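You operate a simulated robot arm through the tools that you are given. There is no shell and no other tool.

The job below is to be done with a simulated two-armed robot. You get a single attempt, and the scene is never put back.

Task
Weigh out the green card's dye and tip it into the white beaker.
Fine: orange spoon, white dish tared on the pan; both back after. Set down upright: measuring spoon with orange handle.

The check looks at the end state, three seconds after you hand in, the way a careful person would. Anything else that was tipped, shoved, dropped, spilled or broken makes it a failure.

Robot
Two 6-joint arms with two-finger parallel grippers on one trunk, on a base that drives. Base frame: it is fixed to the floor where the robot stands at the start and does not move with it; the origin is under the middle of the robot, x ahead of it, y to its left, z up; the surface under the hand at the start is at about z = 88. Readings come in cm, degrees, newtons and seconds.
The left shoulder is at the start at [8, 21.6, 155.7], the right one opposite. With the tool pointing down near the work surface each hand reaches from about 10 to 72 cm from the robot's upright axis, wherever it stands, measured 20 degrees to its own side. Places, roughly: top of the scale pan [50, 0, 100]. Payload 3.43 kg a hand.
The tool frame of a hand sits at the grasp point between the pads (the TCP): z along the fingers, y along the line on which they close. The tips reach 3 cm beyond it. The gripper opens to 9.4 cm. The fingers are 2.8 cm wide and 1 cm thick; the gripper's body (5 by 9.6 cm) begins 5.5 cm behind the TCP.
Orientation is that of the tool frame in the base frame, as a unit quaternion [w, x, y, z]. With the fingers straight down and closing along the base's y, the tool's x points along the base's -x, its y along +y and its z along -z.

Tools
- The arms move only by the tool play_rows. It takes "left_moves", "right_moves" or both (then of equal length, played together; a hand with none holds still); each is a list of rows, each an object of numbers (a shift or turn left out is 0, a gripper value left out holds the last): "x", "y", "z": the shift along the base's x, y, z in cm; "wx", "wy", "wz": the turn, a rotation vector about the base's x, y, z in degrees; "grip": the opening, from 0 (shut) to 1 (fully open). In form: [{"x": .., "y": .., "z": .., "wx": .., "wy": .., "wz": .., "grip": ..}, ...]. A call has 1 to 20 rows; each row is the pose to reach, as a shift and turn from the pose commanded when the call began. Each row takes 0.2 s and may step no farther than 5 cm and 8.6 degrees from the row before; otherwise, or with a gripper value out of range, the whole call is refused. Where a pose cannot be reached the arm comes as near as it can. A force on the tool above 40 N (or 10 N above the force at the start of the call, whichever is more), or a blocked arm, ends the call early, and 0.2 s more pass. The fingers move at their own pace (about 7.2 cm/s each) and stop on an object; they squeeze with about 37 N. The grip force told is the motor's: it shows also when the fingers shut on nothing. Time passes only in rows, and 0.2 s behind the last, so rows that repeat a pose let the fingers close. The reply holds the time, the measured pose of the TCP, the force on the tool along the base axes, the opening and the grip force, in the units named above and with some noise, with the torque about the TCP (base axes, N m) and any sound that the robot's microphone picked up.
- Cameras (640 x 400 px; columns grow to the right, rows downward): "scene" is now at [9.13, 2.64, 170.31]; the picture's right is [0.39, -0.92, 0.00], its down [-0.80, -0.34, -0.50] and it looks along [0.46, 0.20, -0.87] (base axes); focal length 296 px, centre (320, 200). "left" rides on the left gripper at [7.6, -1.4, -10.2] in its tool frame; the picture's right is [0.18, 0.98, 0.00], its down [-0.75, 0.14, -0.64] and it looks along [-0.63, 0.12, 0.77] (tool axes); focal length 243 px, centre (320, 200). "right" rides on the right gripper at [7.6, 1.4, -10.2] in its tool frame; the picture's right is [-0.18, 0.98, 0.00], its down [-0.75, -0.14, -0.64] and it looks along [-0.63, -0.12, 0.77] (tool axes); focal length 243 px, centre (320, 200). There is no depth. A picture from a camera that has moved, and an enlarged one, comes with that camera's place and axes in the base frame and with its lens.
- snapshot(camera): a new picture of that camera. The clock stands still meanwhile.
- slide_trunk(by): slides the trunk up (or, below 0, down) by that many cm; the arms and the scene camera ride with it, the base frame stays. It gives what a move gives, with no picture.
- drive_base(legs): drives the robot by 1 to 6 legs, each [ahead, left, turn to the left] in cm, cm and degrees, along the robot's own axes; the way and the turn of a leg run together, so that a leg with both is an arc; at most 150 cm and 180 degrees a leg. The arms and the cameras ride along, it lands a little off, and it stops where it bumps. It gives what a move gives.
- pan_tilt(pan, tilt): turns the head with the scene camera to pan (to the left, within 86 degrees either way) and tilt (down, from -29 to 69), counted from straight ahead of the robot. It gives what a move gives.
- inspect(camera, box): a new picture of the part [left, top, right, bottom] of that camera's present view, enlarged. The clock stands still meanwhile.
- hand_in(): hands the job in; it is judged then, once.

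Nothing tells you exact positions but the pictures and the camera data. Unless the task says otherwise, let go and move clear before handing in.

The tools are called after "Emit:" by a JSON object that holds its "fn" and its "kwargs". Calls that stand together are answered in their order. play_rows: Moves the arms, as the interface text tells. Its arguments: {"type":"object","properties":{"left_moves":{"type":"array"},"right_moves":{"type":"array"}},"required":[]} The other tools are called the same way: slide_trunk (by) slides the trunk up or down; drive_base (legs) drives the base; pan_tilt (pan, tilt) turns the head that bears the scene camera; snapshot (camera) takes a picture; inspect (camera, box) takes an enlarged picture of a part of a camera's view; hand_in () hands the job in.

At the start:

```text
time: 0.0
left_ee_pos: [27.45, 27.55, 100.03]
left_ee_rot: [0.001, 0.0, 1.0, 0.0]
left_contact_force: [0.4, 0.1, -0.6]
left_ft_torque: [0.01, 0.0, -0.01]
left_width: 9.39
left_finger_force: 0.0
right_ee_pos: [54.59, -4.53, 99.94]
right_ee_rot: [0.001, 0.0, 1.0, 0.0]
right_contact_force: [-0.3, 0.4, -0.4]
right_ft_torque: [-0.02, 0.01, 0.01]
right_width: 9.4
right_finger_force: 0.0
trunk travel left (down, up): [-78.7, 5.3]
robot x, y, heading: [0.1, -0.16, -0.0]
head pan, tilt: [23.2, 59.9]
```

scene: 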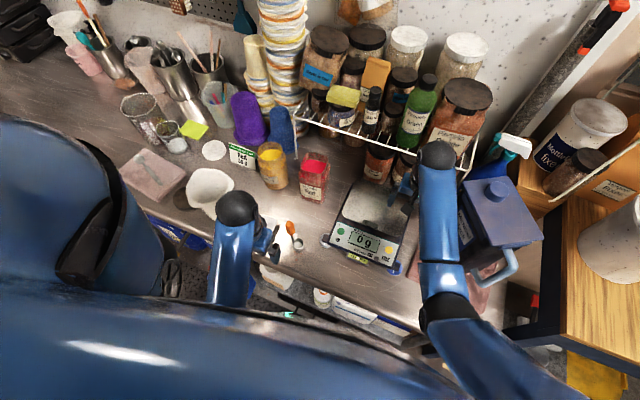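
right: 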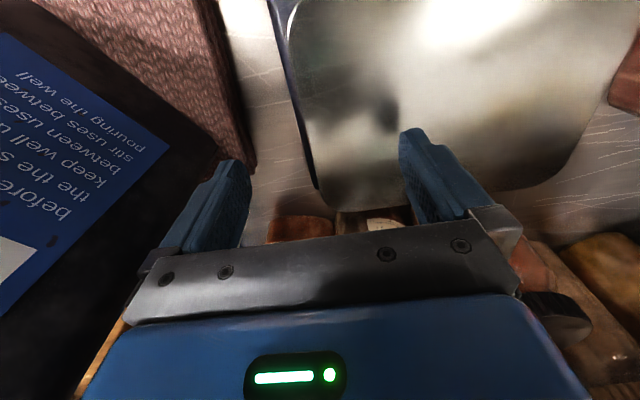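
left: 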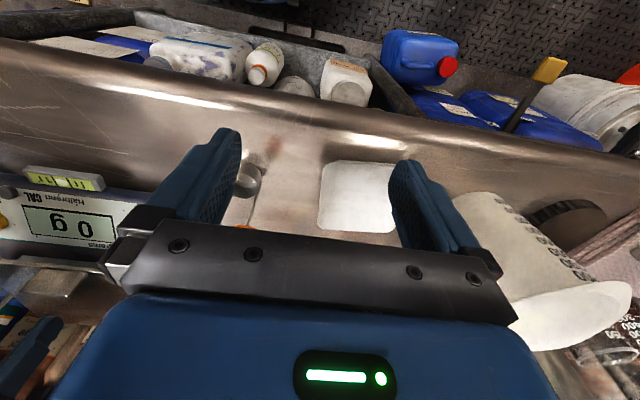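

I see a cluttered bench with a scale, a green-edged card, yellow and red dye jars, and an orange-handled spoon near the left hand. I'll enlarge parts of the view to read the card and find each object.

Emit:
{"fn": "inspect", "kwargs": {"camera": "scene", "box": [180, 120, 340, 220]}}

Emit:
{"fn": "inspect", "kwargs": {"camera": "scene", "box": [100, 60, 260, 160]}}

Emit:
{"fn": "inspect", "kwargs": {"camera": "scene", "box": [240, 180, 440, 305]}}

Emit:
{"fn": "inspect", "kwargs": {"camera": "left", "box": [0, 120, 640, 400]}}

```text
4.00 times, centred on (260, 170) of scene
camera zoom: at [9.13, 2.64, 170.31], right [0.39, -0.92, 0.0], down [-0.8, -0.34, -0.5], along [0.46, 0.2, -0.87], focal length 1182 px, centre (560, 320)
```

zoom: 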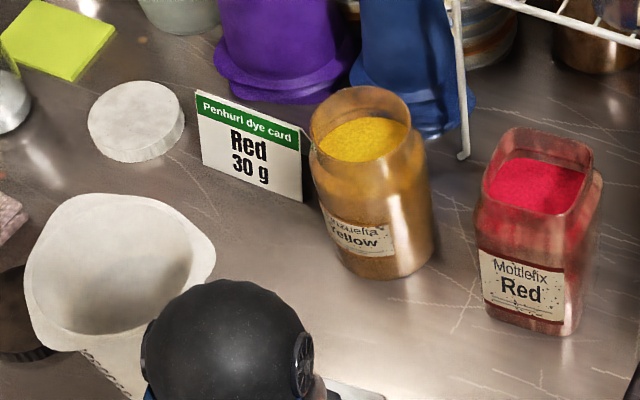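

```text
4.00 times, centred on (180, 110) of scene
camera zoom: at [9.13, 2.64, 170.31], right [0.39, -0.92, 0.0], down [-0.8, -0.34, -0.5], along [0.46, 0.2, -0.87], focal length 1182 px, centre (880, 560)
```

zoom: 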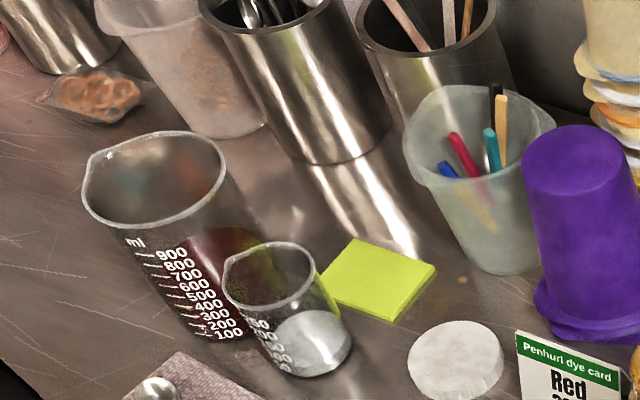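

```text
3.20 times, centred on (340, 242) of scene
camera zoom: at [9.13, 2.64, 170.31], right [0.39, -0.92, 0.0], down [-0.8, -0.34, -0.5], along [0.46, 0.2, -0.87], focal length 946 px, centre (256, 64)
```

zoom: 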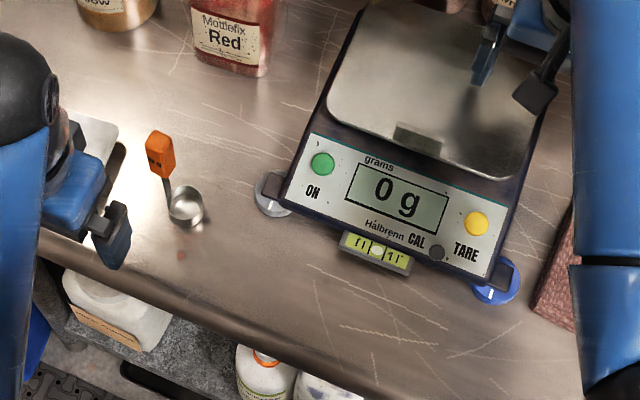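

```text
1.00 times, centred on (320, 260) of left (not enlarged: the box is as wide or as high as the picture)
camera zoom: at [19.91, 26.33, 110.28], right [-0.18, 0.98, 0.0], down [0.75, 0.14, 0.64], along [0.63, 0.12, -0.77], focal length 243 px, centre (320, 140)
```

zoom: 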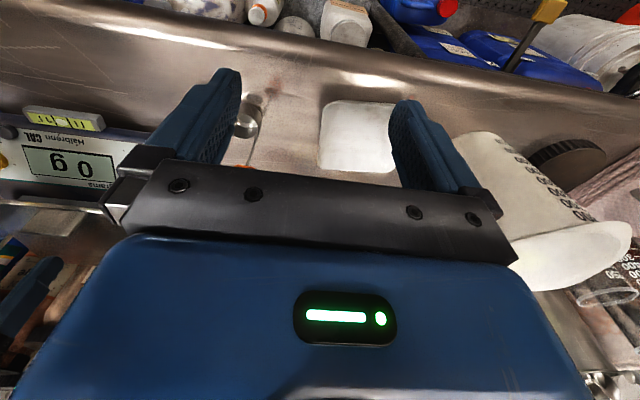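

The green card reads "Red 30 g", so I need the Mottlefix Red jar. The left arm hides the dish, so I'll raise both hands straight up and then look around.

Emit:
{"fn": "play_rows", "kwargs": {"left_moves": [{"z": 4}, {"z": 8}, {"z": 12}, {"z": 16}, {"z": 20}, {"z": 24}, {"z": 24}], "right_moves": [{"z": 4}, {"z": 8}, {"z": 12}, {"z": 16}, {"z": 20}, {"z": 24}, {"z": 24}]}}

```text
time: 1.2
left_ee_pos: [24.74, 26.83, 101.21]
left_ee_rot: [0.002, 0.0, 1.0, 0.001]
left_contact_force: [-0.4, -0.4, 0.5]
left_ft_torque: [0.04, 0.0, 0.0]
left_width: 9.43
left_finger_force: 0.0
left hand out of reach, approached as far as the arm can: row 1, 2, 3, 4, 5
right_ee_pos: [60.4, -2.48, 109.86]
right_ee_rot: [-0.009, 0.001, 1.0, -0.003]
right_contact_force: [-0.6, -0.7, 0.3]
right_ft_torque: [-0.02, -0.04, 0.0]
right_width: 9.41
right_finger_force: 0.1
right hand out of reach, approached as far as the arm can: row 2, 3, 4, 5
trunk travel left (down, up): [-78.7, 5.3]
robot x, y, heading: [-0.23, 0.11, -0.2]
head pan, tilt: [23.2, 59.9]
stopped in row 5 (right hand): the force on the tool passed its limit at 77 N (the readings are from after the stop); the commanded pose is now the measured one
```

The right hand drifted forward at the edge of its reach and touched something, and neither arm could rise as commanded. I'll check for damage before I move again.

Emit:
{"fn": "snapshot", "kwargs": {"camera": "scene"}}

Emit:
{"fn": "snapshot", "kwargs": {"camera": "right"}}

Emit:
{"fn": "snapshot", "kwargs": {"camera": "left"}}

Emit:
{"fn": "inspect", "kwargs": {"camera": "scene", "box": [320, 60, 560, 210]}}

```text
taken
camera scene: at [8.59, 2.52, 170.35], right [0.39, -0.92, 0.0], down [-0.79, -0.34, -0.5], along [0.46, 0.2, -0.86], focal length 296 px, centre (320, 200)
```

scene: 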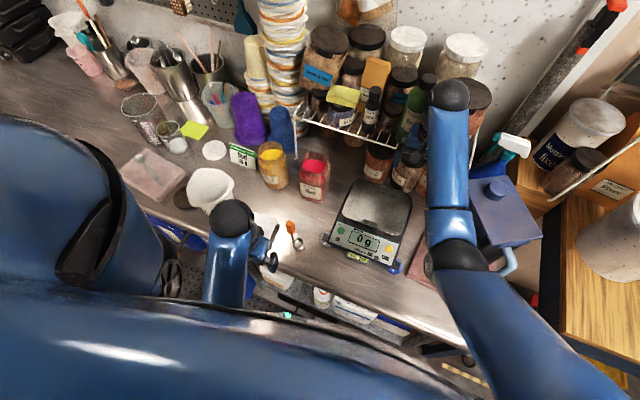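

```text
taken
camera right: at [52.77, -0.85, 120.15], right [0.19, 0.98, -0.01], down [0.77, -0.14, 0.63], along [0.62, -0.12, -0.78], focal length 243 px, centre (320, 200)
```

right: 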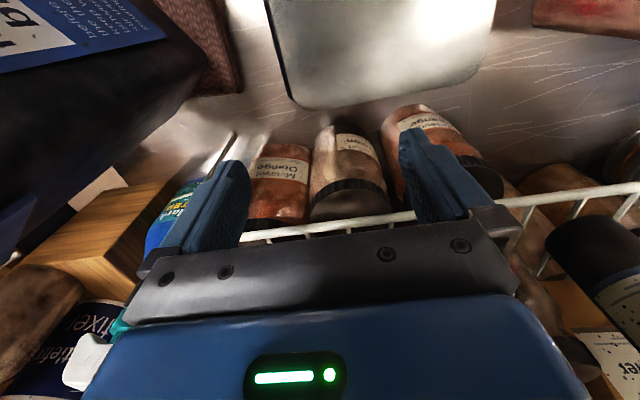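

```text
taken
camera left: at [17.07, 25.46, 111.43], right [-0.18, 0.98, 0.0], down [0.75, 0.14, 0.65], along [0.64, 0.12, -0.76], focal length 243 px, centre (320, 200)
```

left: 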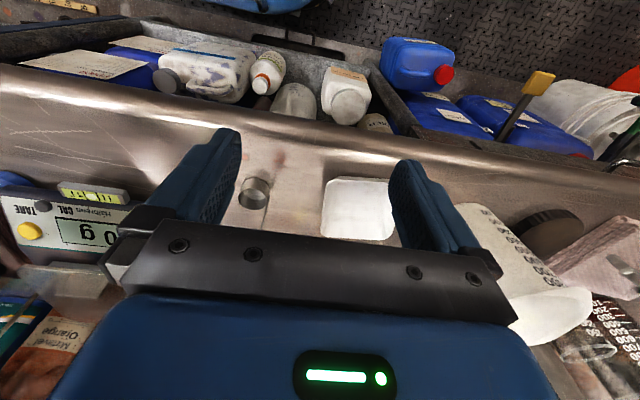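

```text
2.67 times, centred on (440, 135) of scene
camera zoom: at [8.59, 2.52, 170.35], right [0.39, -0.92, 0.0], down [-0.79, -0.34, -0.5], along [0.46, 0.2, -0.86], focal length 788 px, centre (0, 373)
```

zoom: 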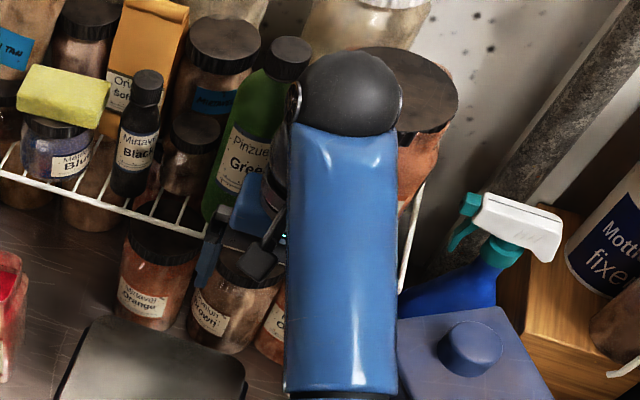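

Nothing looks knocked over; the right fingers only pressed on the wire rack. I'll back the right hand away from the rack, then try pitching the fingers forward to get more height.

Emit:
{"fn": "play_rows", "kwargs": {"right_moves": [{"x": -2, "z": -1}, {"x": -4, "z": -3}, {"x": -6, "y": -2, "z": -5}, {"x": -8, "y": -2, "z": -5}]}}

Emit:
{"fn": "slide_trunk", "kwargs": {"by": 5}}

```text
time: 2.2
left_ee_pos: [25.13, 26.86, 100.98]
left_ee_rot: [0.001, 0.001, 1.0, 0.0]
left_contact_force: [0.0, 0.4, 0.7]
left_ft_torque: [-0.02, -0.01, 0.01]
left_width: 9.4
left_finger_force: 0.0
right_ee_pos: [53.71, -4.13, 103.29]
right_ee_rot: [-0.01, 0.001, 1.0, -0.003]
right_contact_force: [0.0, -0.5, -0.5]
right_ft_torque: [0.02, 0.01, 0.03]
right_width: 9.4
right_finger_force: 0.1
right hand out of reach, approached as far as the arm can: row 1, 2, 3, 4
trunk travel left (down, up): [-78.7, 5.3]
robot x, y, heading: [0.06, -0.22, -0.2]
head pan, tilt: [23.2, 59.9]
```

```text
time: 3.1
left_ee_pos: [25.1, 26.9, 106.03]
left_ee_rot: [0.002, 0.001, 1.0, 0.001]
left_contact_force: [-0.9, 0.3, -0.1]
left_ft_torque: [-0.01, 0.0, -0.04]
left_width: 9.41
left_finger_force: 0.1
right_ee_pos: [53.54, -4.07, 108.32]
right_ee_rot: [-0.01, 0.0, 1.0, -0.003]
right_contact_force: [0.6, 1.2, -0.2]
right_ft_torque: [0.04, -0.03, 0.05]
right_width: 9.4
right_finger_force: 0.0
trunk travel left (down, up): [-83.7, 0.3]
robot x, y, heading: [-0.36, -0.12, 0.2]
head pan, tilt: [23.2, 59.9]
```

The trunk slide raised both hands. Now I'll test a forward pitch on each hand while moving them back and up, clear of the objects.

Emit:
{"fn": "play_rows", "kwargs": {"right_moves": [{"x": -2, "wy": -8}, {"x": -4, "wy": -16, "z": 1}, {"x": -6, "wy": -24, "z": 3}, {"x": -8, "wy": -32, "z": 5}, {"x": -10, "wy": -40, "z": 7}], "left_moves": [{"wy": -8}, {"wy": -16, "z": 1}, {"wy": -24, "z": 3}, {"wy": -32, "z": 5}, {"wy": -40, "z": 7}]}}

```text
time: 3.9
left_ee_pos: [33.27, 25.93, 110.74]
left_ee_rot: [0.276, 0.106, 0.955, 0.015]
left_contact_force: [-1.1, 0.5, 0.3]
left_ft_torque: [0.0, 0.01, 0.01]
left_width: 9.4
left_finger_force: 0.0
left hand out of reach, approached as far as the arm can: row 3, 4
right_ee_pos: [47.76, -4.09, 111.01]
right_ee_rot: [0.192, 0.001, 0.981, -0.002]
right_contact_force: [0.6, -0.4, -0.4]
right_ft_torque: [-0.01, 0.02, 0.03]
right_width: 9.42
right_finger_force: 0.1
trunk travel left (down, up): [-83.7, 0.3]
robot x, y, heading: [-0.28, -0.09, 0.1]
head pan, tilt: [23.2, 59.9]
stopped in row 4 (left hand): the arm was blocked; the commanded pose is now the measured one
```

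The left arm reported that it was blocked. I'll look at what it's against.

Emit:
{"fn": "snapshot", "kwargs": {"camera": "scene"}}

Emit:
{"fn": "snapshot", "kwargs": {"camera": "left"}}

Emit:
{"fn": "snapshot", "kwargs": {"camera": "right"}}

```text
taken
camera scene: at [9.1, 2.62, 175.2], right [0.39, -0.92, 0.0], down [-0.8, -0.34, -0.5], along [0.46, 0.2, -0.86], focal length 296 px, centre (320, 200)
```

scene: 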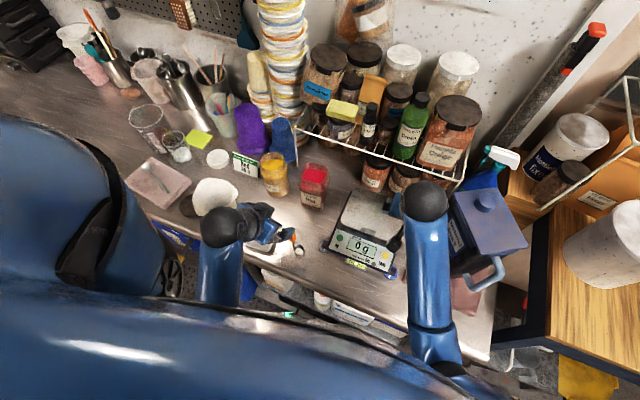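

```text
taken
camera left: at [21.36, 26.54, 115.3], right [0.04, 1.0, -0.01], down [0.31, 0.0, 0.95], along [0.95, -0.04, -0.31], focal length 243 px, centre (320, 200)
```

left: 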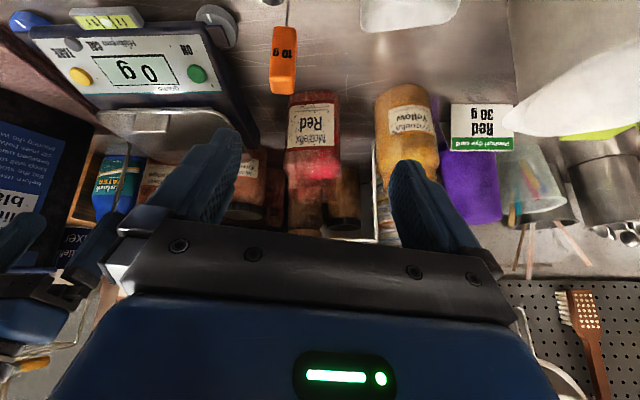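

```text
taken
camera right: at [36.66, -2.47, 117.53], right [0.17, 0.98, 0.07], down [0.46, -0.14, 0.88], along [0.87, -0.12, -0.47], focal length 243 px, centre (320, 200)
```

right: 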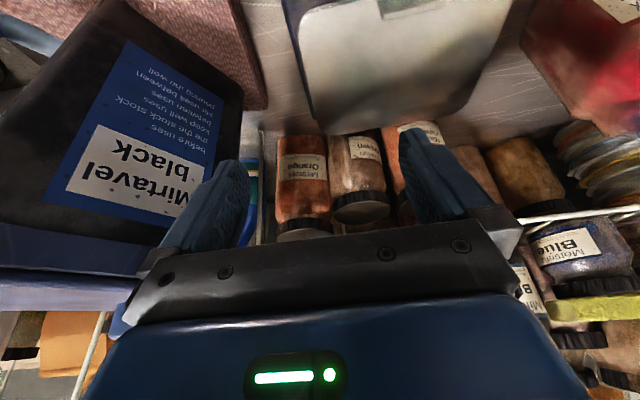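

The orange spoon is labelled "10 g" and its handle seems to stand upright. I'll back the base off a little so forward-pointing hands work better, and then re-measure everything.

Emit:
{"fn": "drive_base", "kwargs": {"legs": [[-20, 0, 0]]}}

Emit:
{"fn": "pan_tilt", "kwargs": {"pan": 20, "tilt": 50}}

Emit:
{"fn": "snapshot", "kwargs": {"camera": "scene"}}

Emit:
{"fn": "snapshot", "kwargs": {"camera": "left"}}

```text
time: 5.5
left_ee_pos: [13.78, 25.98, 110.75]
left_ee_rot: [0.276, 0.106, 0.955, 0.016]
left_contact_force: [0.2, 0.1, -0.3]
left_ft_torque: [0.02, 0.02, -0.01]
left_width: 9.38
left_finger_force: 0.1
right_ee_pos: [28.1, -4.16, 110.85]
right_ee_rot: [0.191, 0.001, 0.982, -0.003]
right_contact_force: [0.3, -0.2, 0.1]
right_ft_torque: [0.01, 0.0, -0.01]
right_width: 9.37
right_finger_force: 0.1
trunk travel left (down, up): [-83.7, 0.3]
robot x, y, heading: [-20.16, 0.37, 0.1]
head pan, tilt: [23.2, 59.9]
```

```text
time: 6.2
left_ee_pos: [13.5, 25.91, 110.94]
left_ee_rot: [0.277, 0.107, 0.955, 0.015]
left_contact_force: [0.5, -0.2, 0.8]
left_ft_torque: [0.02, 0.0, 0.0]
left_width: 9.39
left_finger_force: 0.0
right_ee_pos: [27.8, -4.22, 111.16]
right_ee_rot: [0.191, 0.002, 0.982, -0.003]
right_contact_force: [0.2, 0.3, 0.3]
right_ft_torque: [-0.02, -0.01, -0.01]
right_width: 9.41
right_finger_force: 0.1
trunk travel left (down, up): [-83.7, 0.3]
robot x, y, heading: [-20.11, -0.32, -0.1]
head pan, tilt: [20.0, 50.0]
```

```text
taken
camera scene: at [-9.62, 2.64, 176.54], right [0.34, -0.94, 0.0], down [-0.72, -0.26, -0.64], along [0.6, 0.22, -0.77], focal length 296 px, centre (320, 200)
```

scene: 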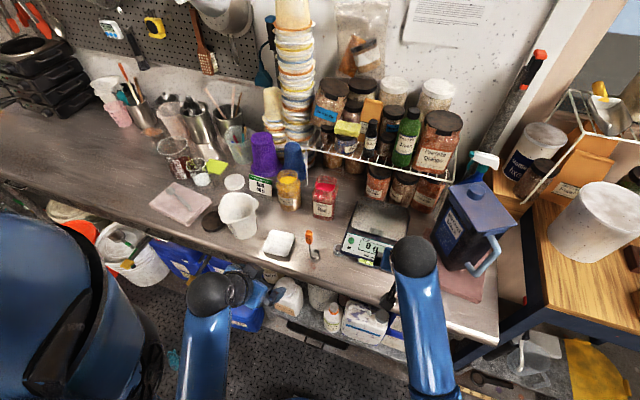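

```text
taken
camera left: at [1.55, 26.56, 115.47], right [0.04, 1.0, -0.01], down [0.31, 0.0, 0.95], along [0.95, -0.04, -0.31], focal length 243 px, centre (320, 200)
```

left: 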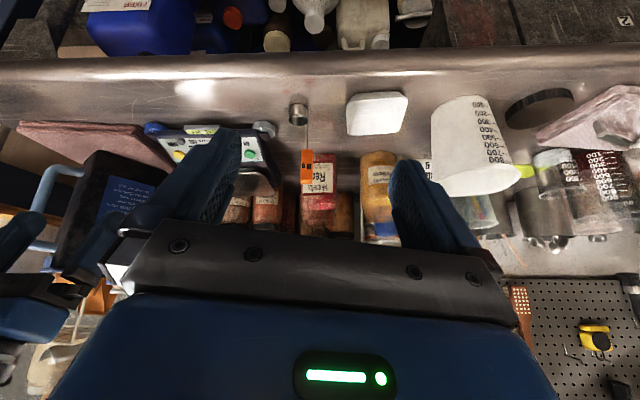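

Now I have a good clear view. I'll enlarge it to see the dish, spoon, beaker and jar.

Emit:
{"fn": "inspect", "kwargs": {"camera": "scene", "box": [180, 160, 420, 310]}}

Emit:
{"fn": "inspect", "kwargs": {"camera": "scene", "box": [250, 210, 350, 272]}}

Emit:
{"fn": "inspect", "kwargs": {"camera": "left", "box": [260, 60, 560, 247]}}

Emit:
{"fn": "inspect", "kwargs": {"camera": "left", "box": [270, 80, 420, 174]}}

```text
2.67 times, centred on (300, 235) of scene
camera zoom: at [-9.62, 2.64, 176.54], right [0.34, -0.94, 0.0], down [-0.72, -0.26, -0.64], along [0.6, 0.22, -0.77], focal length 788 px, centre (373, 107)
```

zoom: 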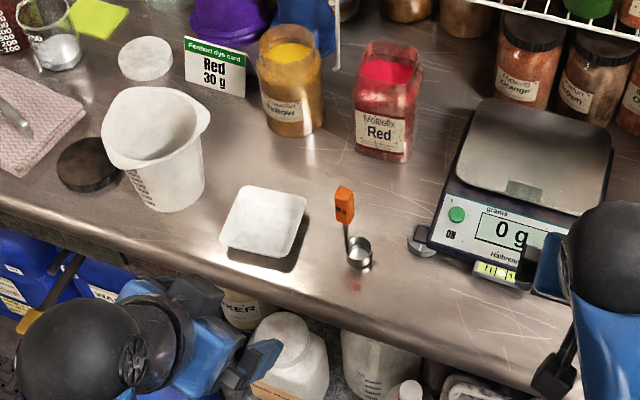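

```text
6.40 times, centred on (300, 241) of scene
camera zoom: at [-9.62, 2.64, 176.54], right [0.34, -0.94, 0.0], down [-0.72, -0.26, -0.64], along [0.6, 0.22, -0.77], focal length 1891 px, centre (448, -62)
```

zoom: 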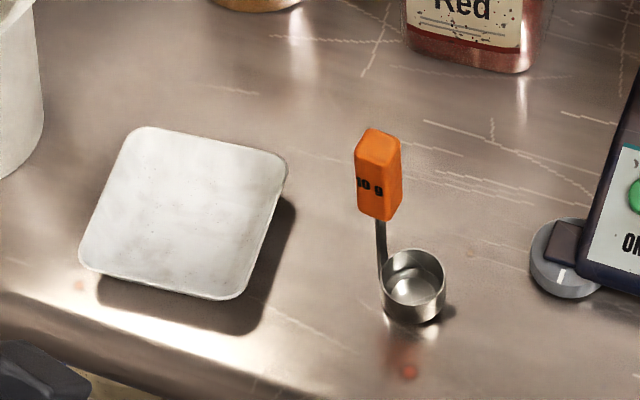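

```text
2.13 times, centred on (410, 154) of left
camera zoom: at [1.55, 26.56, 115.47], right [0.04, 1.0, -0.01], down [0.31, 0.0, 0.95], along [0.95, -0.04, -0.31], focal length 518 px, centre (128, 299)
```

zoom: 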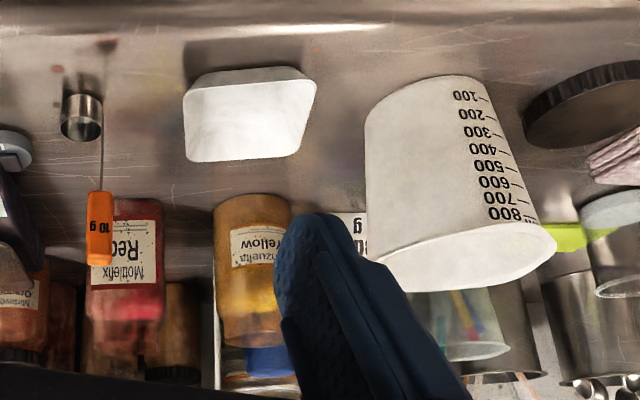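

```text
4.26 times, centred on (345, 127) of left
camera zoom: at [1.55, 26.56, 115.47], right [0.04, 1.0, -0.01], down [0.31, 0.0, 0.95], along [0.95, -0.04, -0.31], focal length 1032 px, centre (214, 511)
```

zoom: 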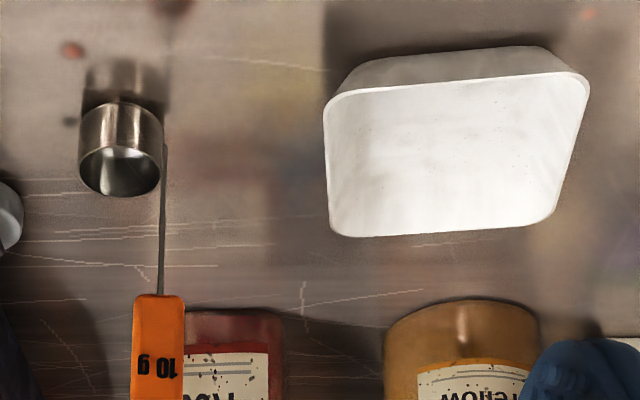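

The spoon is a dipper standing on its cup at about (36, 22), with an orange upright handle, and the dish is about 9 cm square at about (36, 34). The red jar is at about (55, 24) with its rim near z 103, and the beaker is at about (38, 47). I'll back away and shift left to try arm postures in free air.

Emit:
{"fn": "drive_base", "kwargs": {"legs": [[-25, 0, 0], [0, 18, 0]]}}

Emit:
{"fn": "snapshot", "kwargs": {"camera": "scene"}}

```text
time: 9.2
left_ee_pos: [-11.53, 43.72, 110.93]
left_ee_rot: [0.277, 0.104, 0.955, 0.018]
left_contact_force: [0.2, -0.9, 0.1]
left_ft_torque: [0.0, -0.03, 0.0]
left_width: 9.42
left_finger_force: 0.0
right_ee_pos: [3.07, 13.84, 111.14]
right_ee_rot: [0.193, 0.0, 0.981, -0.001]
right_contact_force: [0.4, -0.8, 1.1]
right_ft_torque: [0.0, -0.04, 0.01]
right_width: 9.42
right_finger_force: 0.0
trunk travel left (down, up): [-83.7, 0.3]
robot x, y, heading: [-44.5, 17.91, 0.2]
head pan, tilt: [20.0, 50.0]
```

```text
taken
camera scene: at [-34.68, 20.17, 176.57], right [0.34, -0.94, 0.0], down [-0.72, -0.26, -0.64], along [0.6, 0.22, -0.76], focal length 296 px, centre (320, 200)
```

scene: 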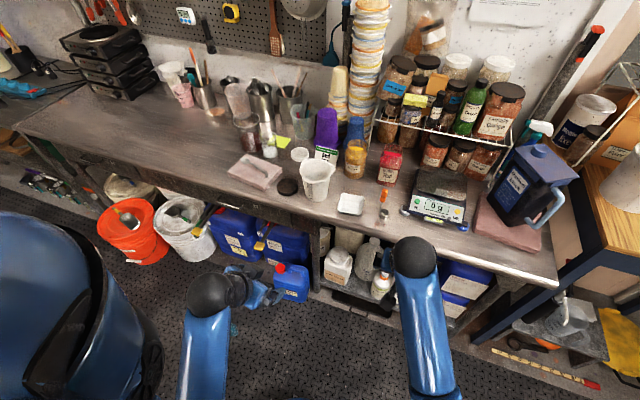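

I have free space here, so I'll bring the right hand to a nearly horizontal, forward-pointing posture and see whether it gets there.

Emit:
{"fn": "play_rows", "kwargs": {"right_moves": [{"wy": -8}, {"wy": -16}, {"wy": -24}, {"wy": -32}, {"wy": -40}, {"wy": -48}, {"wy": -56}, {"wy": -64}, {"wy": -68}, {"wy": -68}]}}

```text
time: 11.4
left_ee_pos: [-11.41, 44.18, 110.89]
left_ee_rot: [0.277, 0.105, 0.955, 0.016]
left_contact_force: [0.5, 0.7, 0.2]
left_ft_torque: [-0.01, -0.04, -0.02]
left_width: 9.38
left_finger_force: 0.0
right_ee_pos: [3.07, 14.16, 111.13]
right_ee_rot: [0.709, 0.0, 0.705, -0.002]
right_contact_force: [0.2, 0.0, -0.3]
right_ft_torque: [0.01, -0.01, 0.03]
right_width: 9.39
right_finger_force: 0.1
trunk travel left (down, up): [-83.7, 0.3]
robot x, y, heading: [-45.38, 18.01, 0.3]
head pan, tilt: [20.0, 50.0]
```

Horizontal works well. Next I'll test the reach to the jar-relative spot, the pan-relative spot, and the pour roll.

Emit:
{"fn": "play_rows", "kwargs": {"right_moves": [{"x": 4, "y": 2}, {"x": 8, "y": 4}, {"x": 12, "y": 6}, {"x": 16, "y": 8}, {"x": 20, "y": 10}, {"x": 22, "y": 10}, {"x": 22, "y": 10, "z": 4}, {"x": 22, "y": 10, "z": 8}, {"x": 22, "y": 10, "z": 8}]}}

Emit:
{"fn": "play_rows", "kwargs": {"right_moves": [{"y": -5, "z": -2}, {"y": -10, "z": -4}, {"y": -15, "z": -5}, {"y": -20, "z": -5}, {"y": -25, "z": -5}, {"y": -30, "z": -5, "wx": 8}, {"y": -30, "z": -5, "wx": 16}, {"y": -30, "z": -5, "wx": 24}, {"y": -30, "z": -5, "wx": 32}, {"y": -30, "z": -5, "wx": 40}, {"y": -30, "z": -5, "wx": 48}, {"y": -30, "z": -5, "wx": 56}, {"y": -30, "z": -5, "wx": 64}, {"y": -30, "z": -5, "wx": 72}, {"y": -30, "z": -5, "wx": 80}, {"y": -30, "z": -5, "wx": 88}, {"y": -30, "z": -5, "wx": 96}, {"y": -30, "z": -5, "wx": 104}, {"y": -30, "z": -5, "wx": 112}, {"y": -30, "z": -5, "wx": 120}]}}

```text
time: 13.4
left_ee_pos: [-11.43, 44.26, 110.85]
left_ee_rot: [0.278, 0.104, 0.955, 0.016]
left_contact_force: [-0.2, 0.9, -0.7]
left_ft_torque: [0.03, 0.01, -0.01]
left_width: 9.41
left_finger_force: 0.1
right_ee_pos: [25.14, 24.37, 119.1]
right_ee_rot: [0.708, 0.002, 0.706, -0.003]
right_contact_force: [0.0, -0.3, -0.4]
right_ft_torque: [-0.03, 0.03, -0.02]
right_width: 9.4
right_finger_force: 0.0
trunk travel left (down, up): [-83.7, 0.3]
robot x, y, heading: [-45.04, 18.42, 0.3]
head pan, tilt: [20.0, 50.0]
```

```text
refused: row 1 steps farther than a row can; nothing moved
```

Emit:
{"fn": "play_rows", "kwargs": {"right_moves": [{"y": -4, "z": -2}, {"y": -8, "z": -4}, {"y": -12, "z": -5}, {"y": -17, "z": -5}, {"y": -22, "z": -5, "wx": 8}, {"y": -26, "z": -5, "wx": 16}, {"y": -30, "z": -5, "wx": 24}, {"y": -30, "z": -5, "wx": 32}, {"y": -30, "z": -5, "wx": 40}, {"y": -30, "z": -5, "wx": 48}, {"y": -30, "z": -5, "wx": 56}, {"y": -30, "z": -5, "wx": 64}, {"y": -30, "z": -5, "wx": 72}, {"y": -30, "z": -5, "wx": 80}, {"y": -30, "z": -5, "wx": 88}, {"y": -30, "z": -5, "wx": 96}, {"y": -30, "z": -5, "wx": 104}, {"y": -30, "z": -5, "wx": 112}, {"y": -30, "z": -5, "wx": 120}, {"y": -30, "z": -5, "wx": 120}]}}

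```text
time: 17.6
left_ee_pos: [-11.5, 44.17, 110.87]
left_ee_rot: [0.278, 0.105, 0.955, 0.015]
left_contact_force: [0.2, 0.3, 0.6]
left_ft_torque: [-0.01, 0.01, -0.01]
left_width: 9.38
left_finger_force: 0.0
right_ee_pos: [25.07, -5.91, 114.16]
right_ee_rot: [0.352, 0.614, 0.354, 0.611]
right_contact_force: [-1.2, 0.0, 0.2]
right_ft_torque: [-0.01, -0.04, -0.01]
right_width: 9.4
right_finger_force: 0.1
trunk travel left (down, up): [-83.7, 0.3]
robot x, y, heading: [-45.15, 18.2, 0.2]
head pan, tilt: [20.0, 50.0]
```

All the right-hand postures are reachable. Now I'll test the left hand in a dish-wall pinch posture, pitched 60° down and rolled 90°, still in free air.

Emit:
{"fn": "play_rows", "kwargs": {"left_moves": [{"x": 3, "y": -2, "z": -1, "wx": -1.6, "wy": 0.8, "wz": 3.7}, {"x": 6, "y": -4, "z": -2, "wx": -3.2, "wy": 1.6, "wz": 7.4}, {"x": 9, "y": -6, "z": -3, "wx": -4.8, "wy": 2.4, "wz": 11.2}, {"x": 11, "y": -8, "z": -5, "wx": -4.8, "wy": 2.4, "wz": 11.2}, {"x": 13, "y": -10, "z": -6, "wx": -4.8, "wy": 2.4, "wz": 11.2}, {"x": 13, "y": -10, "z": -6, "wx": -4.8, "wy": 2.4, "wz": 11.2}]}}

Emit:
{"fn": "play_rows", "kwargs": {"left_moves": [{"wx": -4, "wz": 6.9}, {"wx": -8, "wz": 13.9}, {"wx": -12, "wz": 20.8}, {"wx": -16, "wz": 27.7}, {"wx": -20, "wz": 34.6}, {"wx": -24, "wz": 41.6}, {"wx": -28, "wz": 48.5}, {"wx": -32, "wz": 55.4}, {"wx": -36, "wz": 62.4}, {"wx": -40, "wz": 69.3}, {"wx": -45, "wz": 76}, {"wx": -45, "wz": 78}, {"wx": -45, "wz": 78}]}}

```text
time: 19.0
left_ee_pos: [1.87, 34.18, 105.01]
left_ee_rot: [0.259, -0.001, 0.966, 0.001]
left_contact_force: [0.7, 0.0, -0.1]
left_ft_torque: [-0.02, 0.0, 0.0]
left_width: 9.38
left_finger_force: 0.1
right_ee_pos: [25.1, -5.82, 114.03]
right_ee_rot: [0.353, 0.614, 0.355, 0.611]
right_contact_force: [0.1, -0.9, -0.7]
right_ft_torque: [-0.01, 0.0, 0.0]
right_width: 9.42
right_finger_force: 0.0
trunk travel left (down, up): [-83.7, 0.3]
robot x, y, heading: [-44.77, 18.05, 0.4]
head pan, tilt: [20.0, 50.0]
```

```text
time: 21.8
left_ee_pos: [1.53, 34.2, 104.91]
left_ee_rot: [-0.182, 0.685, -0.682, 0.181]
left_contact_force: [0.5, 0.8, 0.0]
left_ft_torque: [0.02, -0.01, 0.02]
left_width: 9.39
left_finger_force: 0.1
right_ee_pos: [25.17, -5.81, 114.13]
right_ee_rot: [0.352, 0.614, 0.354, 0.611]
right_contact_force: [-0.2, -0.7, 0.2]
right_ft_torque: [0.03, -0.01, 0.0]
right_width: 9.41
right_finger_force: 0.1
trunk travel left (down, up): [-83.7, 0.3]
robot x, y, heading: [-44.91, 17.94, 0.4]
head pan, tilt: [20.0, 50.0]
```

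That works too. Next I'll test the tipping turn at the beaker-relative location.

Emit:
{"fn": "play_rows", "kwargs": {"left_moves": [{"y": 3, "z": 2}, {"y": 6, "z": 4}, {"x": 1, "y": 9, "z": 6}, {"x": 2, "y": 12, "z": 7}, {"x": 2, "y": 14, "z": 7, "wx": -8}, {"x": 2, "y": 14, "z": 7, "wx": -16}, {"x": 2, "y": 14, "z": 7, "wx": -24}, {"x": 2, "y": 14, "z": 7, "wx": -32}, {"x": 2, "y": 14, "z": 7, "wx": -40}, {"x": 2, "y": 14, "z": 7, "wx": -48}, {"x": 2, "y": 14, "z": 7, "wx": -56}, {"x": 2, "y": 14, "z": 7, "wx": -64}, {"x": 2, "y": 14, "z": 7, "wx": -72}, {"x": 2, "y": 14, "z": 7, "wx": -80}, {"x": 2, "y": 14, "z": 7, "wx": -88}, {"x": 2, "y": 14, "z": 7, "wx": -96}, {"x": 2, "y": 14, "z": 7, "wx": -104}, {"x": 2, "y": 14, "z": 7, "wx": -112}, {"x": 2, "y": 14, "z": 7, "wx": -120}, {"x": 2, "y": 14, "z": 7, "wx": -120}]}}

```text
time: 26.0
left_ee_pos: [3.47, 48.13, 111.9]
left_ee_rot: [0.501, 0.5, -0.183, 0.682]
left_contact_force: [-0.4, 0.2, -0.4]
left_ft_torque: [-0.01, 0.02, -0.01]
left_width: 9.39
left_finger_force: 0.1
right_ee_pos: [25.03, -5.85, 114.19]
right_ee_rot: [0.353, 0.613, 0.354, 0.611]
right_contact_force: [-0.7, 0.3, -0.9]
right_ft_torque: [0.0, 0.02, 0.01]
right_width: 9.4
right_finger_force: 0.1
trunk travel left (down, up): [-83.7, 0.3]
robot x, y, heading: [-44.63, 17.8, 0.3]
head pan, tilt: [20.0, 50.0]
```

The full tip is reachable. I'll undo it and test reaching the pan-relative place in the pinch posture.

Emit:
{"fn": "play_rows", "kwargs": {"left_moves": [{"wx": 8}, {"wx": 16}, {"wx": 24}, {"wx": 32}, {"wx": 40}, {"wx": 48}, {"wx": 56}, {"wx": 64}, {"wx": 72}, {"wx": 80}, {"wx": 88}, {"wx": 96}, {"wx": 104}, {"wx": 112}, {"wx": 120}, {"wx": 120, "y": -4}, {"wx": 120, "y": -9}, {"wx": 120, "y": -14}, {"wx": 120, "y": -14}], "right_moves": [{"wx": -8}, {"wx": -16}, {"wx": -24}, {"wx": -32}, {"wx": -40}, {"wx": -48}, {"wx": -56}, {"wx": -64}, {"wx": -72}, {"wx": -80}, {"wx": -88}, {"wx": -96}, {"wx": -104}, {"wx": -112}, {"wx": -120}, {"wx": -120, "x": -4}, {"wx": -120, "x": -8}, {"wx": -120, "x": -12, "y": -3}, {"wx": -120, "x": -16, "y": -6}]}}

Emit:
{"fn": "play_rows", "kwargs": {"left_moves": [{"x": 3, "y": -4}, {"x": 5, "y": -8}, {"x": 7, "y": -12}, {"x": 9, "y": -16}, {"x": 11, "y": -20}, {"x": 13, "y": -24}, {"x": 14, "y": -28}, {"x": 14, "y": -31}, {"x": 14, "y": -31, "z": -4}, {"x": 14, "y": -31, "z": -8}, {"x": 14, "y": -31, "z": -8}]}}

```text
time: 30.0
left_ee_pos: [3.51, 34.08, 111.95]
left_ee_rot: [-0.183, 0.685, -0.682, 0.181]
left_contact_force: [-0.3, -0.5, -0.1]
left_ft_torque: [-0.01, -0.02, -0.01]
left_width: 9.42
left_finger_force: 0.1
right_ee_pos: [8.59, -12.0, 114.35]
right_ee_rot: [0.708, 0.001, 0.706, -0.002]
right_contact_force: [0.2, 0.1, -0.3]
right_ft_torque: [-0.01, 0.01, 0.01]
right_width: 9.39
right_finger_force: 0.0
trunk travel left (down, up): [-83.7, 0.3]
robot x, y, heading: [-45.04, 17.81, 0.1]
head pan, tilt: [20.0, 50.0]
```

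```text
time: 32.4
left_ee_pos: [17.57, 3.25, 103.92]
left_ee_rot: [-0.183, 0.684, -0.682, 0.183]
left_contact_force: [0.1, -1.0, -0.9]
left_ft_torque: [0.02, 0.01, 0.03]
left_width: 9.41
left_finger_force: 0.0
right_ee_pos: [8.6, -12.11, 114.17]
right_ee_rot: [0.708, 0.002, 0.706, -0.003]
right_contact_force: [-0.5, 1.3, -1.0]
right_ft_torque: [-0.02, 0.0, 0.03]
right_width: 9.39
right_finger_force: 0.1
trunk travel left (down, up): [-83.7, 0.3]
robot x, y, heading: [-44.85, 18.04, 0.2]
head pan, tilt: [20.0, 50.0]
```

Everything is reachable from a base pose of about (-15, 18). I'll bring the left hand back to the dish side, pull the right hand back, and drive forward 30.

Emit:
{"fn": "play_rows", "kwargs": {"left_moves": [{"z": 4}, {"z": 8, "y": 2}, {"x": -3, "y": 6, "z": 8}, {"x": -5, "y": 10, "z": 8}, {"x": -7, "y": 14, "z": 8}, {"x": -9, "y": 18, "z": 8}, {"x": -11, "y": 22, "z": 8}, {"x": -13, "y": 26, "z": 8}, {"x": -16, "y": 29, "z": 8}, {"x": -18, "y": 31, "z": 8}, {"x": -18, "y": 31, "z": 8}], "right_moves": [{"x": -3}, {"x": -6}, {"x": -9}, {"x": -10}, {"x": -10}, {"x": -10}, {"x": -10}, {"x": -10}, {"x": -10}, {"x": -10}, {"x": -10}]}}

Emit:
{"fn": "drive_base", "kwargs": {"legs": [[29.5, 0, 0]]}}

Emit:
{"fn": "snapshot", "kwargs": {"camera": "left"}}

Emit:
{"fn": "snapshot", "kwargs": {"camera": "scene"}}

Emit:
{"fn": "snapshot", "kwargs": {"camera": "right"}}

```text
time: 35.0
left_ee_pos: [-0.58, 34.17, 112.19]
left_ee_rot: [-0.183, 0.684, -0.682, 0.183]
left_contact_force: [-0.2, -0.2, 0.3]
left_ft_torque: [0.01, 0.0, 0.0]
left_width: 9.43
left_finger_force: 0.1
right_ee_pos: [2.5, -9.97, 117.54]
right_ee_rot: [0.735, -0.042, 0.677, 0.014]
right_contact_force: [0.1, -1.0, -0.6]
right_ft_torque: [0.01, -0.02, -0.02]
right_width: 9.41
right_finger_force: 0.1
trunk travel left (down, up): [-83.7, 0.3]
robot x, y, heading: [-44.97, 18.05, 0.2]
head pan, tilt: [20.0, 50.0]
stopped in row 11 (right hand): the arm was blocked; the commanded pose is now the measured one
```

```text
time: 37.0
left_ee_pos: [28.67, 33.86, 112.14]
left_ee_rot: [0.183, -0.682, 0.684, -0.183]
left_contact_force: [-0.5, -0.8, -0.1]
left_ft_torque: [-0.02, -0.03, 0.02]
left_width: 9.41
left_finger_force: 0.2
right_ee_pos: [31.53, -10.22, 117.58]
right_ee_rot: [0.736, -0.04, 0.676, 0.012]
right_contact_force: [-0.7, 0.3, -0.1]
right_ft_torque: [0.02, 0.03, -0.03]
right_width: 9.43
right_finger_force: 0.0
trunk travel left (down, up): [-83.7, 0.3]
robot x, y, heading: [-15.22, 17.84, -0.2]
head pan, tilt: [20.0, 50.0]
```

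```text
taken
camera left: at [24.8, 26.4, 121.85], right [-0.85, -0.18, -0.49], down [-0.44, 0.76, 0.48], along [0.28, 0.63, -0.72], focal length 243 px, centre (320, 200)
```

left: 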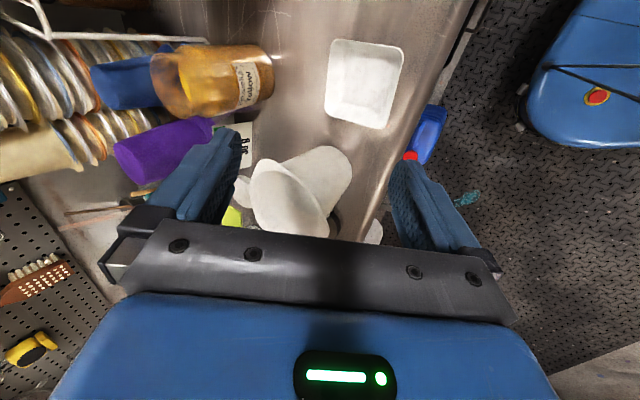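

```text
taken
camera scene: at [-5.56, 20.7, 176.59], right [0.34, -0.94, 0.0], down [-0.72, -0.26, -0.65], along [0.61, 0.22, -0.76], focal length 296 px, centre (320, 200)
```

scene: 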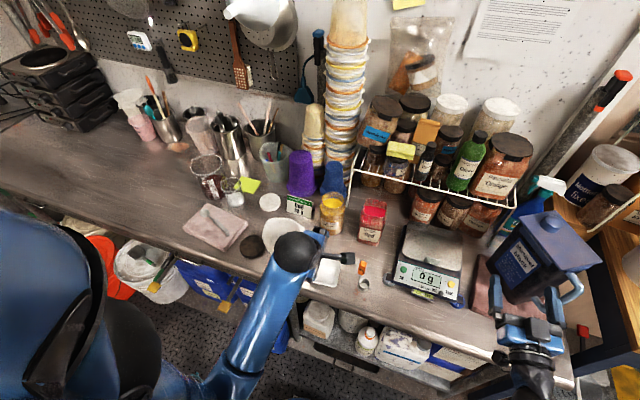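

```text
taken
camera right: at [21.64, -9.69, 109.05], right [-0.09, 0.99, 0.14], down [-0.69, -0.16, 0.7], along [0.71, -0.04, 0.7], focal length 243 px, centre (320, 200)
```

right: 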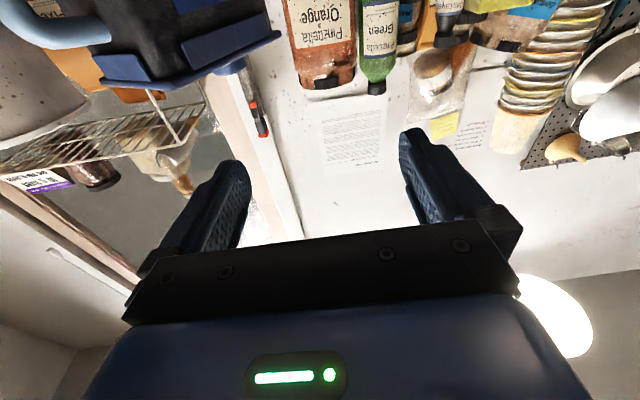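

The base is in place. I'll zoom in on the dish, spoon, pan and beaker for precise positions.

Emit:
{"fn": "inspect", "kwargs": {"camera": "scene", "box": [290, 240, 390, 302]}}

Emit:
{"fn": "inspect", "kwargs": {"camera": "left", "box": [280, 20, 460, 132]}}

Emit:
{"fn": "inspect", "kwargs": {"camera": "scene", "box": [340, 190, 500, 290]}}

Emit:
{"fn": "inspect", "kwargs": {"camera": "left", "box": [220, 120, 400, 240]}}

```text
6.40 times, centred on (340, 271) of scene
camera zoom: at [-5.56, 20.7, 176.59], right [0.34, -0.94, 0.0], down [-0.72, -0.26, -0.65], along [0.61, 0.22, -0.76], focal length 1891 px, centre (192, -254)
```

zoom: 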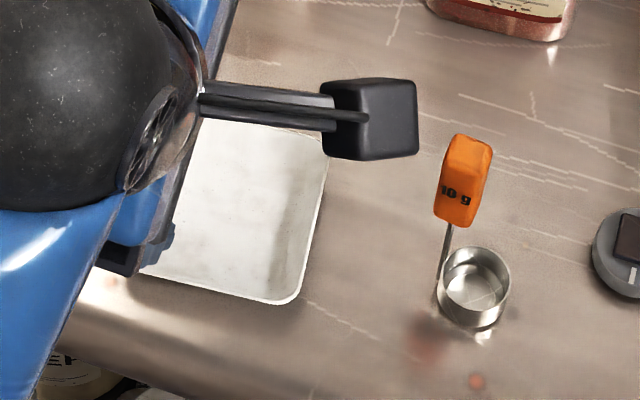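

```text
3.56 times, centred on (370, 76) of left
camera zoom: at [24.8, 26.4, 121.85], right [-0.85, -0.18, -0.49], down [-0.44, 0.76, 0.48], along [0.28, 0.63, -0.72], focal length 863 px, centre (142, 641)
```

zoom: 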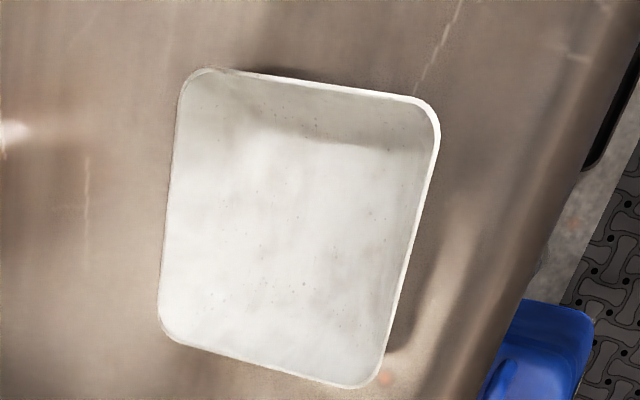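

```text
4.00 times, centred on (420, 240) of scene
camera zoom: at [-5.56, 20.7, 176.59], right [0.34, -0.94, 0.0], down [-0.72, -0.26, -0.65], along [0.61, 0.22, -0.76], focal length 1182 px, centre (-80, 40)
```

zoom: 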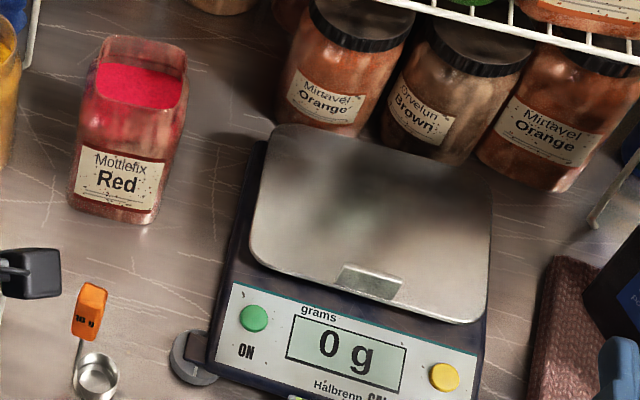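

```text
3.33 times, centred on (310, 180) of left
camera zoom: at [24.8, 26.4, 121.85], right [-0.85, -0.18, -0.49], down [-0.44, 0.76, 0.48], along [0.28, 0.63, -0.72], focal length 809 px, centre (353, 267)
```

zoom: 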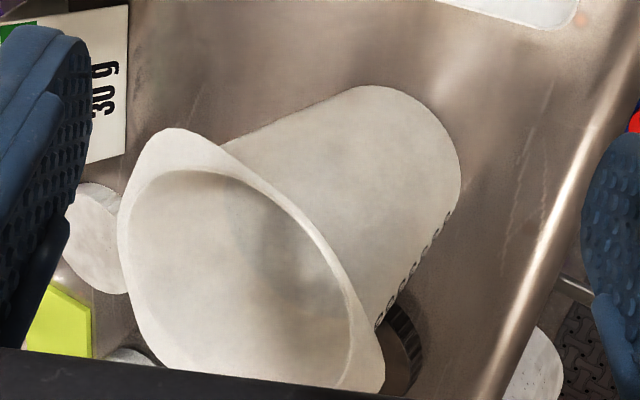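

The dish's near wall is centred at about (31.2, 33.6), turned about 6° and flared, which suits the pinch. I'll lower the left hand to a pre-grasp above that wall with a narrow opening and check in the hand camera.

Emit:
{"fn": "play_rows", "kwargs": {"left_moves": [{"x": -0.2, "y": -0.2, "z": -4, "wz": 2, "grip": 0.26}, {"x": -0.4, "y": -0.4, "z": -8, "wz": 4}, {"x": -0.6, "y": -0.6, "z": -12, "wz": 6.5}, {"x": -0.8, "y": -0.7, "z": -16, "wz": 6.5}, {"x": -0.8, "y": -0.7, "z": -16.5, "wz": 6.5}, {"x": -0.8, "y": -0.7, "z": -16.5, "wz": 6.5}]}}

Emit:
{"fn": "snapshot", "kwargs": {"camera": "left"}}

Emit:
{"fn": "inspect", "kwargs": {"camera": "left", "box": [240, 80, 440, 205]}}

```text
time: 38.4
left_ee_pos: [28.08, 33.33, 95.59]
left_ee_rot: [-0.191, 0.72, -0.644, 0.172]
left_contact_force: [-0.3, 0.4, 0.7]
left_ft_torque: [-0.01, 0.0, -0.02]
left_width: 2.43
left_finger_force: 0.0
right_ee_pos: [31.62, -10.11, 117.52]
right_ee_rot: [0.736, -0.04, 0.676, 0.012]
right_contact_force: [-0.3, -0.4, -0.4]
right_ft_torque: [0.0, -0.01, -0.01]
right_width: 9.41
right_finger_force: 0.1
trunk travel left (down, up): [-83.7, 0.3]
robot x, y, heading: [-15.26, 17.64, -0.3]
head pan, tilt: [20.0, 50.0]
```

```text
taken
camera left: at [25.14, 25.36, 105.3], right [-0.83, -0.28, -0.49], down [-0.52, 0.7, 0.49], along [0.21, 0.66, -0.72], focal length 243 px, centre (320, 200)
```

left: 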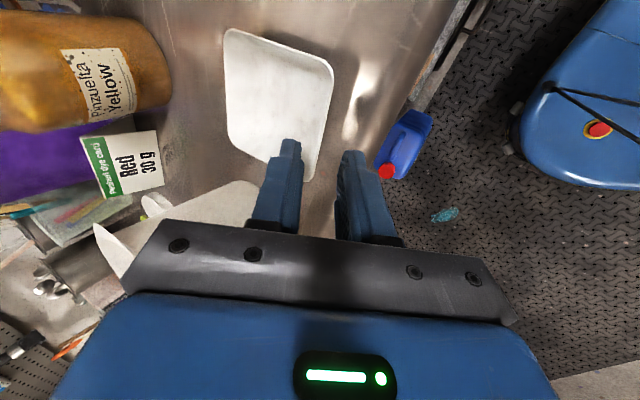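

```text
3.20 times, centred on (340, 142) of left
camera zoom: at [25.14, 25.36, 105.3], right [-0.83, -0.28, -0.49], down [-0.52, 0.7, 0.49], along [0.21, 0.66, -0.72], focal length 776 px, centre (256, 384)
```

zoom: 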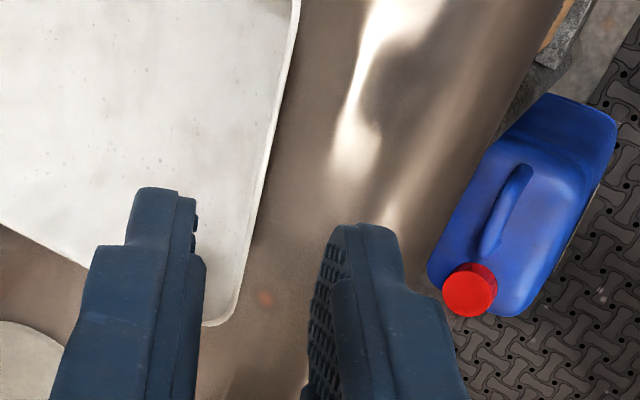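

The near wall is centred at (31.25, 33.5), which agrees with my estimate. I'll go down along the tool axis, stopping just above the table, and check.

Emit:
{"fn": "play_rows", "kwargs": {"left_moves": [{"x": 0.6, "y": 0.05, "z": -1}, {"x": 1.2, "y": 0.1, "z": -2}, {"x": 1.7, "y": 0.15, "z": -2.9}, {"x": 2.0, "y": 0.2, "z": -3.5}, {"x": 2.0, "y": 0.2, "z": -3.5}]}}

Emit:
{"fn": "inspect", "kwargs": {"camera": "left", "box": [240, 80, 440, 205]}}

Emit:
{"fn": "inspect", "kwargs": {"camera": "scene", "box": [270, 230, 390, 305]}}

```text
time: 39.6
left_ee_pos: [30.16, 33.3, 92.02]
left_ee_rot: [-0.192, 0.721, -0.643, 0.172]
left_contact_force: [-0.1, -0.1, -0.1]
left_ft_torque: [-0.01, 0.01, 0.01]
left_width: 2.44
left_finger_force: 0.1
right_ee_pos: [31.73, -10.17, 117.55]
right_ee_rot: [0.736, -0.04, 0.676, 0.011]
right_contact_force: [-0.5, -0.8, -0.7]
right_ft_torque: [0.01, -0.04, 0.01]
right_width: 9.4
right_finger_force: 0.1
trunk travel left (down, up): [-83.7, 0.3]
robot x, y, heading: [-15.11, 17.85, -0.3]
head pan, tilt: [20.0, 50.0]
```

```text
3.20 times, centred on (340, 142) of left
camera zoom: at [27.2, 25.46, 101.65], right [-0.83, -0.28, -0.49], down [-0.52, 0.7, 0.49], along [0.21, 0.66, -0.72], focal length 776 px, centre (256, 384)
```

zoom: 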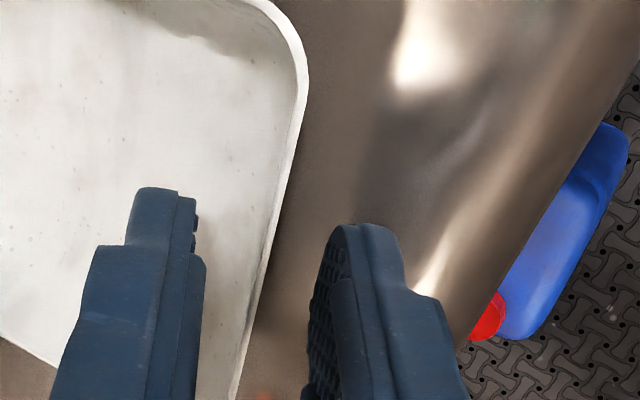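

```text
5.33 times, centred on (330, 268) of scene
camera zoom: at [-5.15, 20.7, 176.55], right [0.34, -0.94, 0.0], down [-0.72, -0.26, -0.64], along [0.6, 0.22, -0.77], focal length 1576 px, centre (267, -160)
```

zoom: 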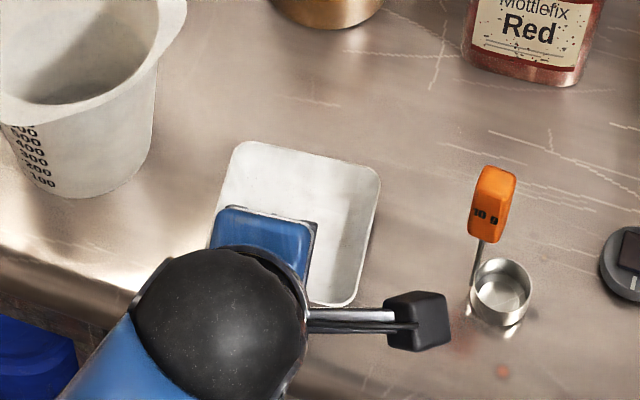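

The rim passes between the fingers, well centred. I'll lower slightly and close.

Emit:
{"fn": "play_rows", "kwargs": {"left_moves": [{"grip": 0.18}, {"x": 0.1, "z": -0.25, "grip": 0.12}, {"x": 0.15, "z": -0.45, "grip": 0.08}, {"x": 0.15, "z": -0.45, "grip": 0.0}, {"x": 0.15, "z": -0.45, "grip": 0.0}, {"x": 0.15, "z": -0.45, "grip": 0.0}]}}

Emit:
{"fn": "inspect", "kwargs": {"camera": "left", "box": [240, 80, 440, 205]}}

```text
time: 41.0
left_ee_pos: [30.33, 33.4, 91.67]
left_ee_rot: [-0.192, 0.72, -0.645, 0.172]
left_contact_force: [-0.9, -0.3, -0.4]
left_ft_torque: [0.01, 0.02, 0.0]
left_width: 0.1
left_finger_force: 35.7
right_ee_pos: [31.77, -10.13, 117.52]
right_ee_rot: [0.736, -0.04, 0.676, 0.012]
right_contact_force: [-0.6, 0.1, -0.1]
right_ft_torque: [0.01, -0.04, 0.0]
right_width: 9.41
right_finger_force: 0.2
trunk travel left (down, up): [-83.7, 0.3]
robot x, y, heading: [-15.59, 18.04, -0.1]
head pan, tilt: [20.0, 50.0]
```

```text
3.20 times, centred on (340, 142) of left
camera zoom: at [27.35, 25.54, 101.3], right [-0.83, -0.28, -0.49], down [-0.52, 0.7, 0.49], along [0.21, 0.66, -0.72], focal length 776 px, centre (256, 384)
```

zoom: 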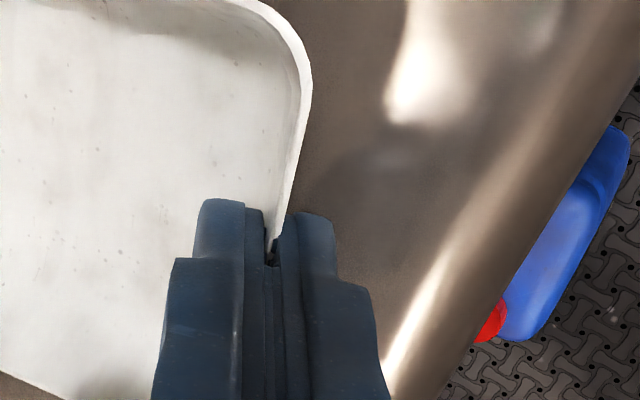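

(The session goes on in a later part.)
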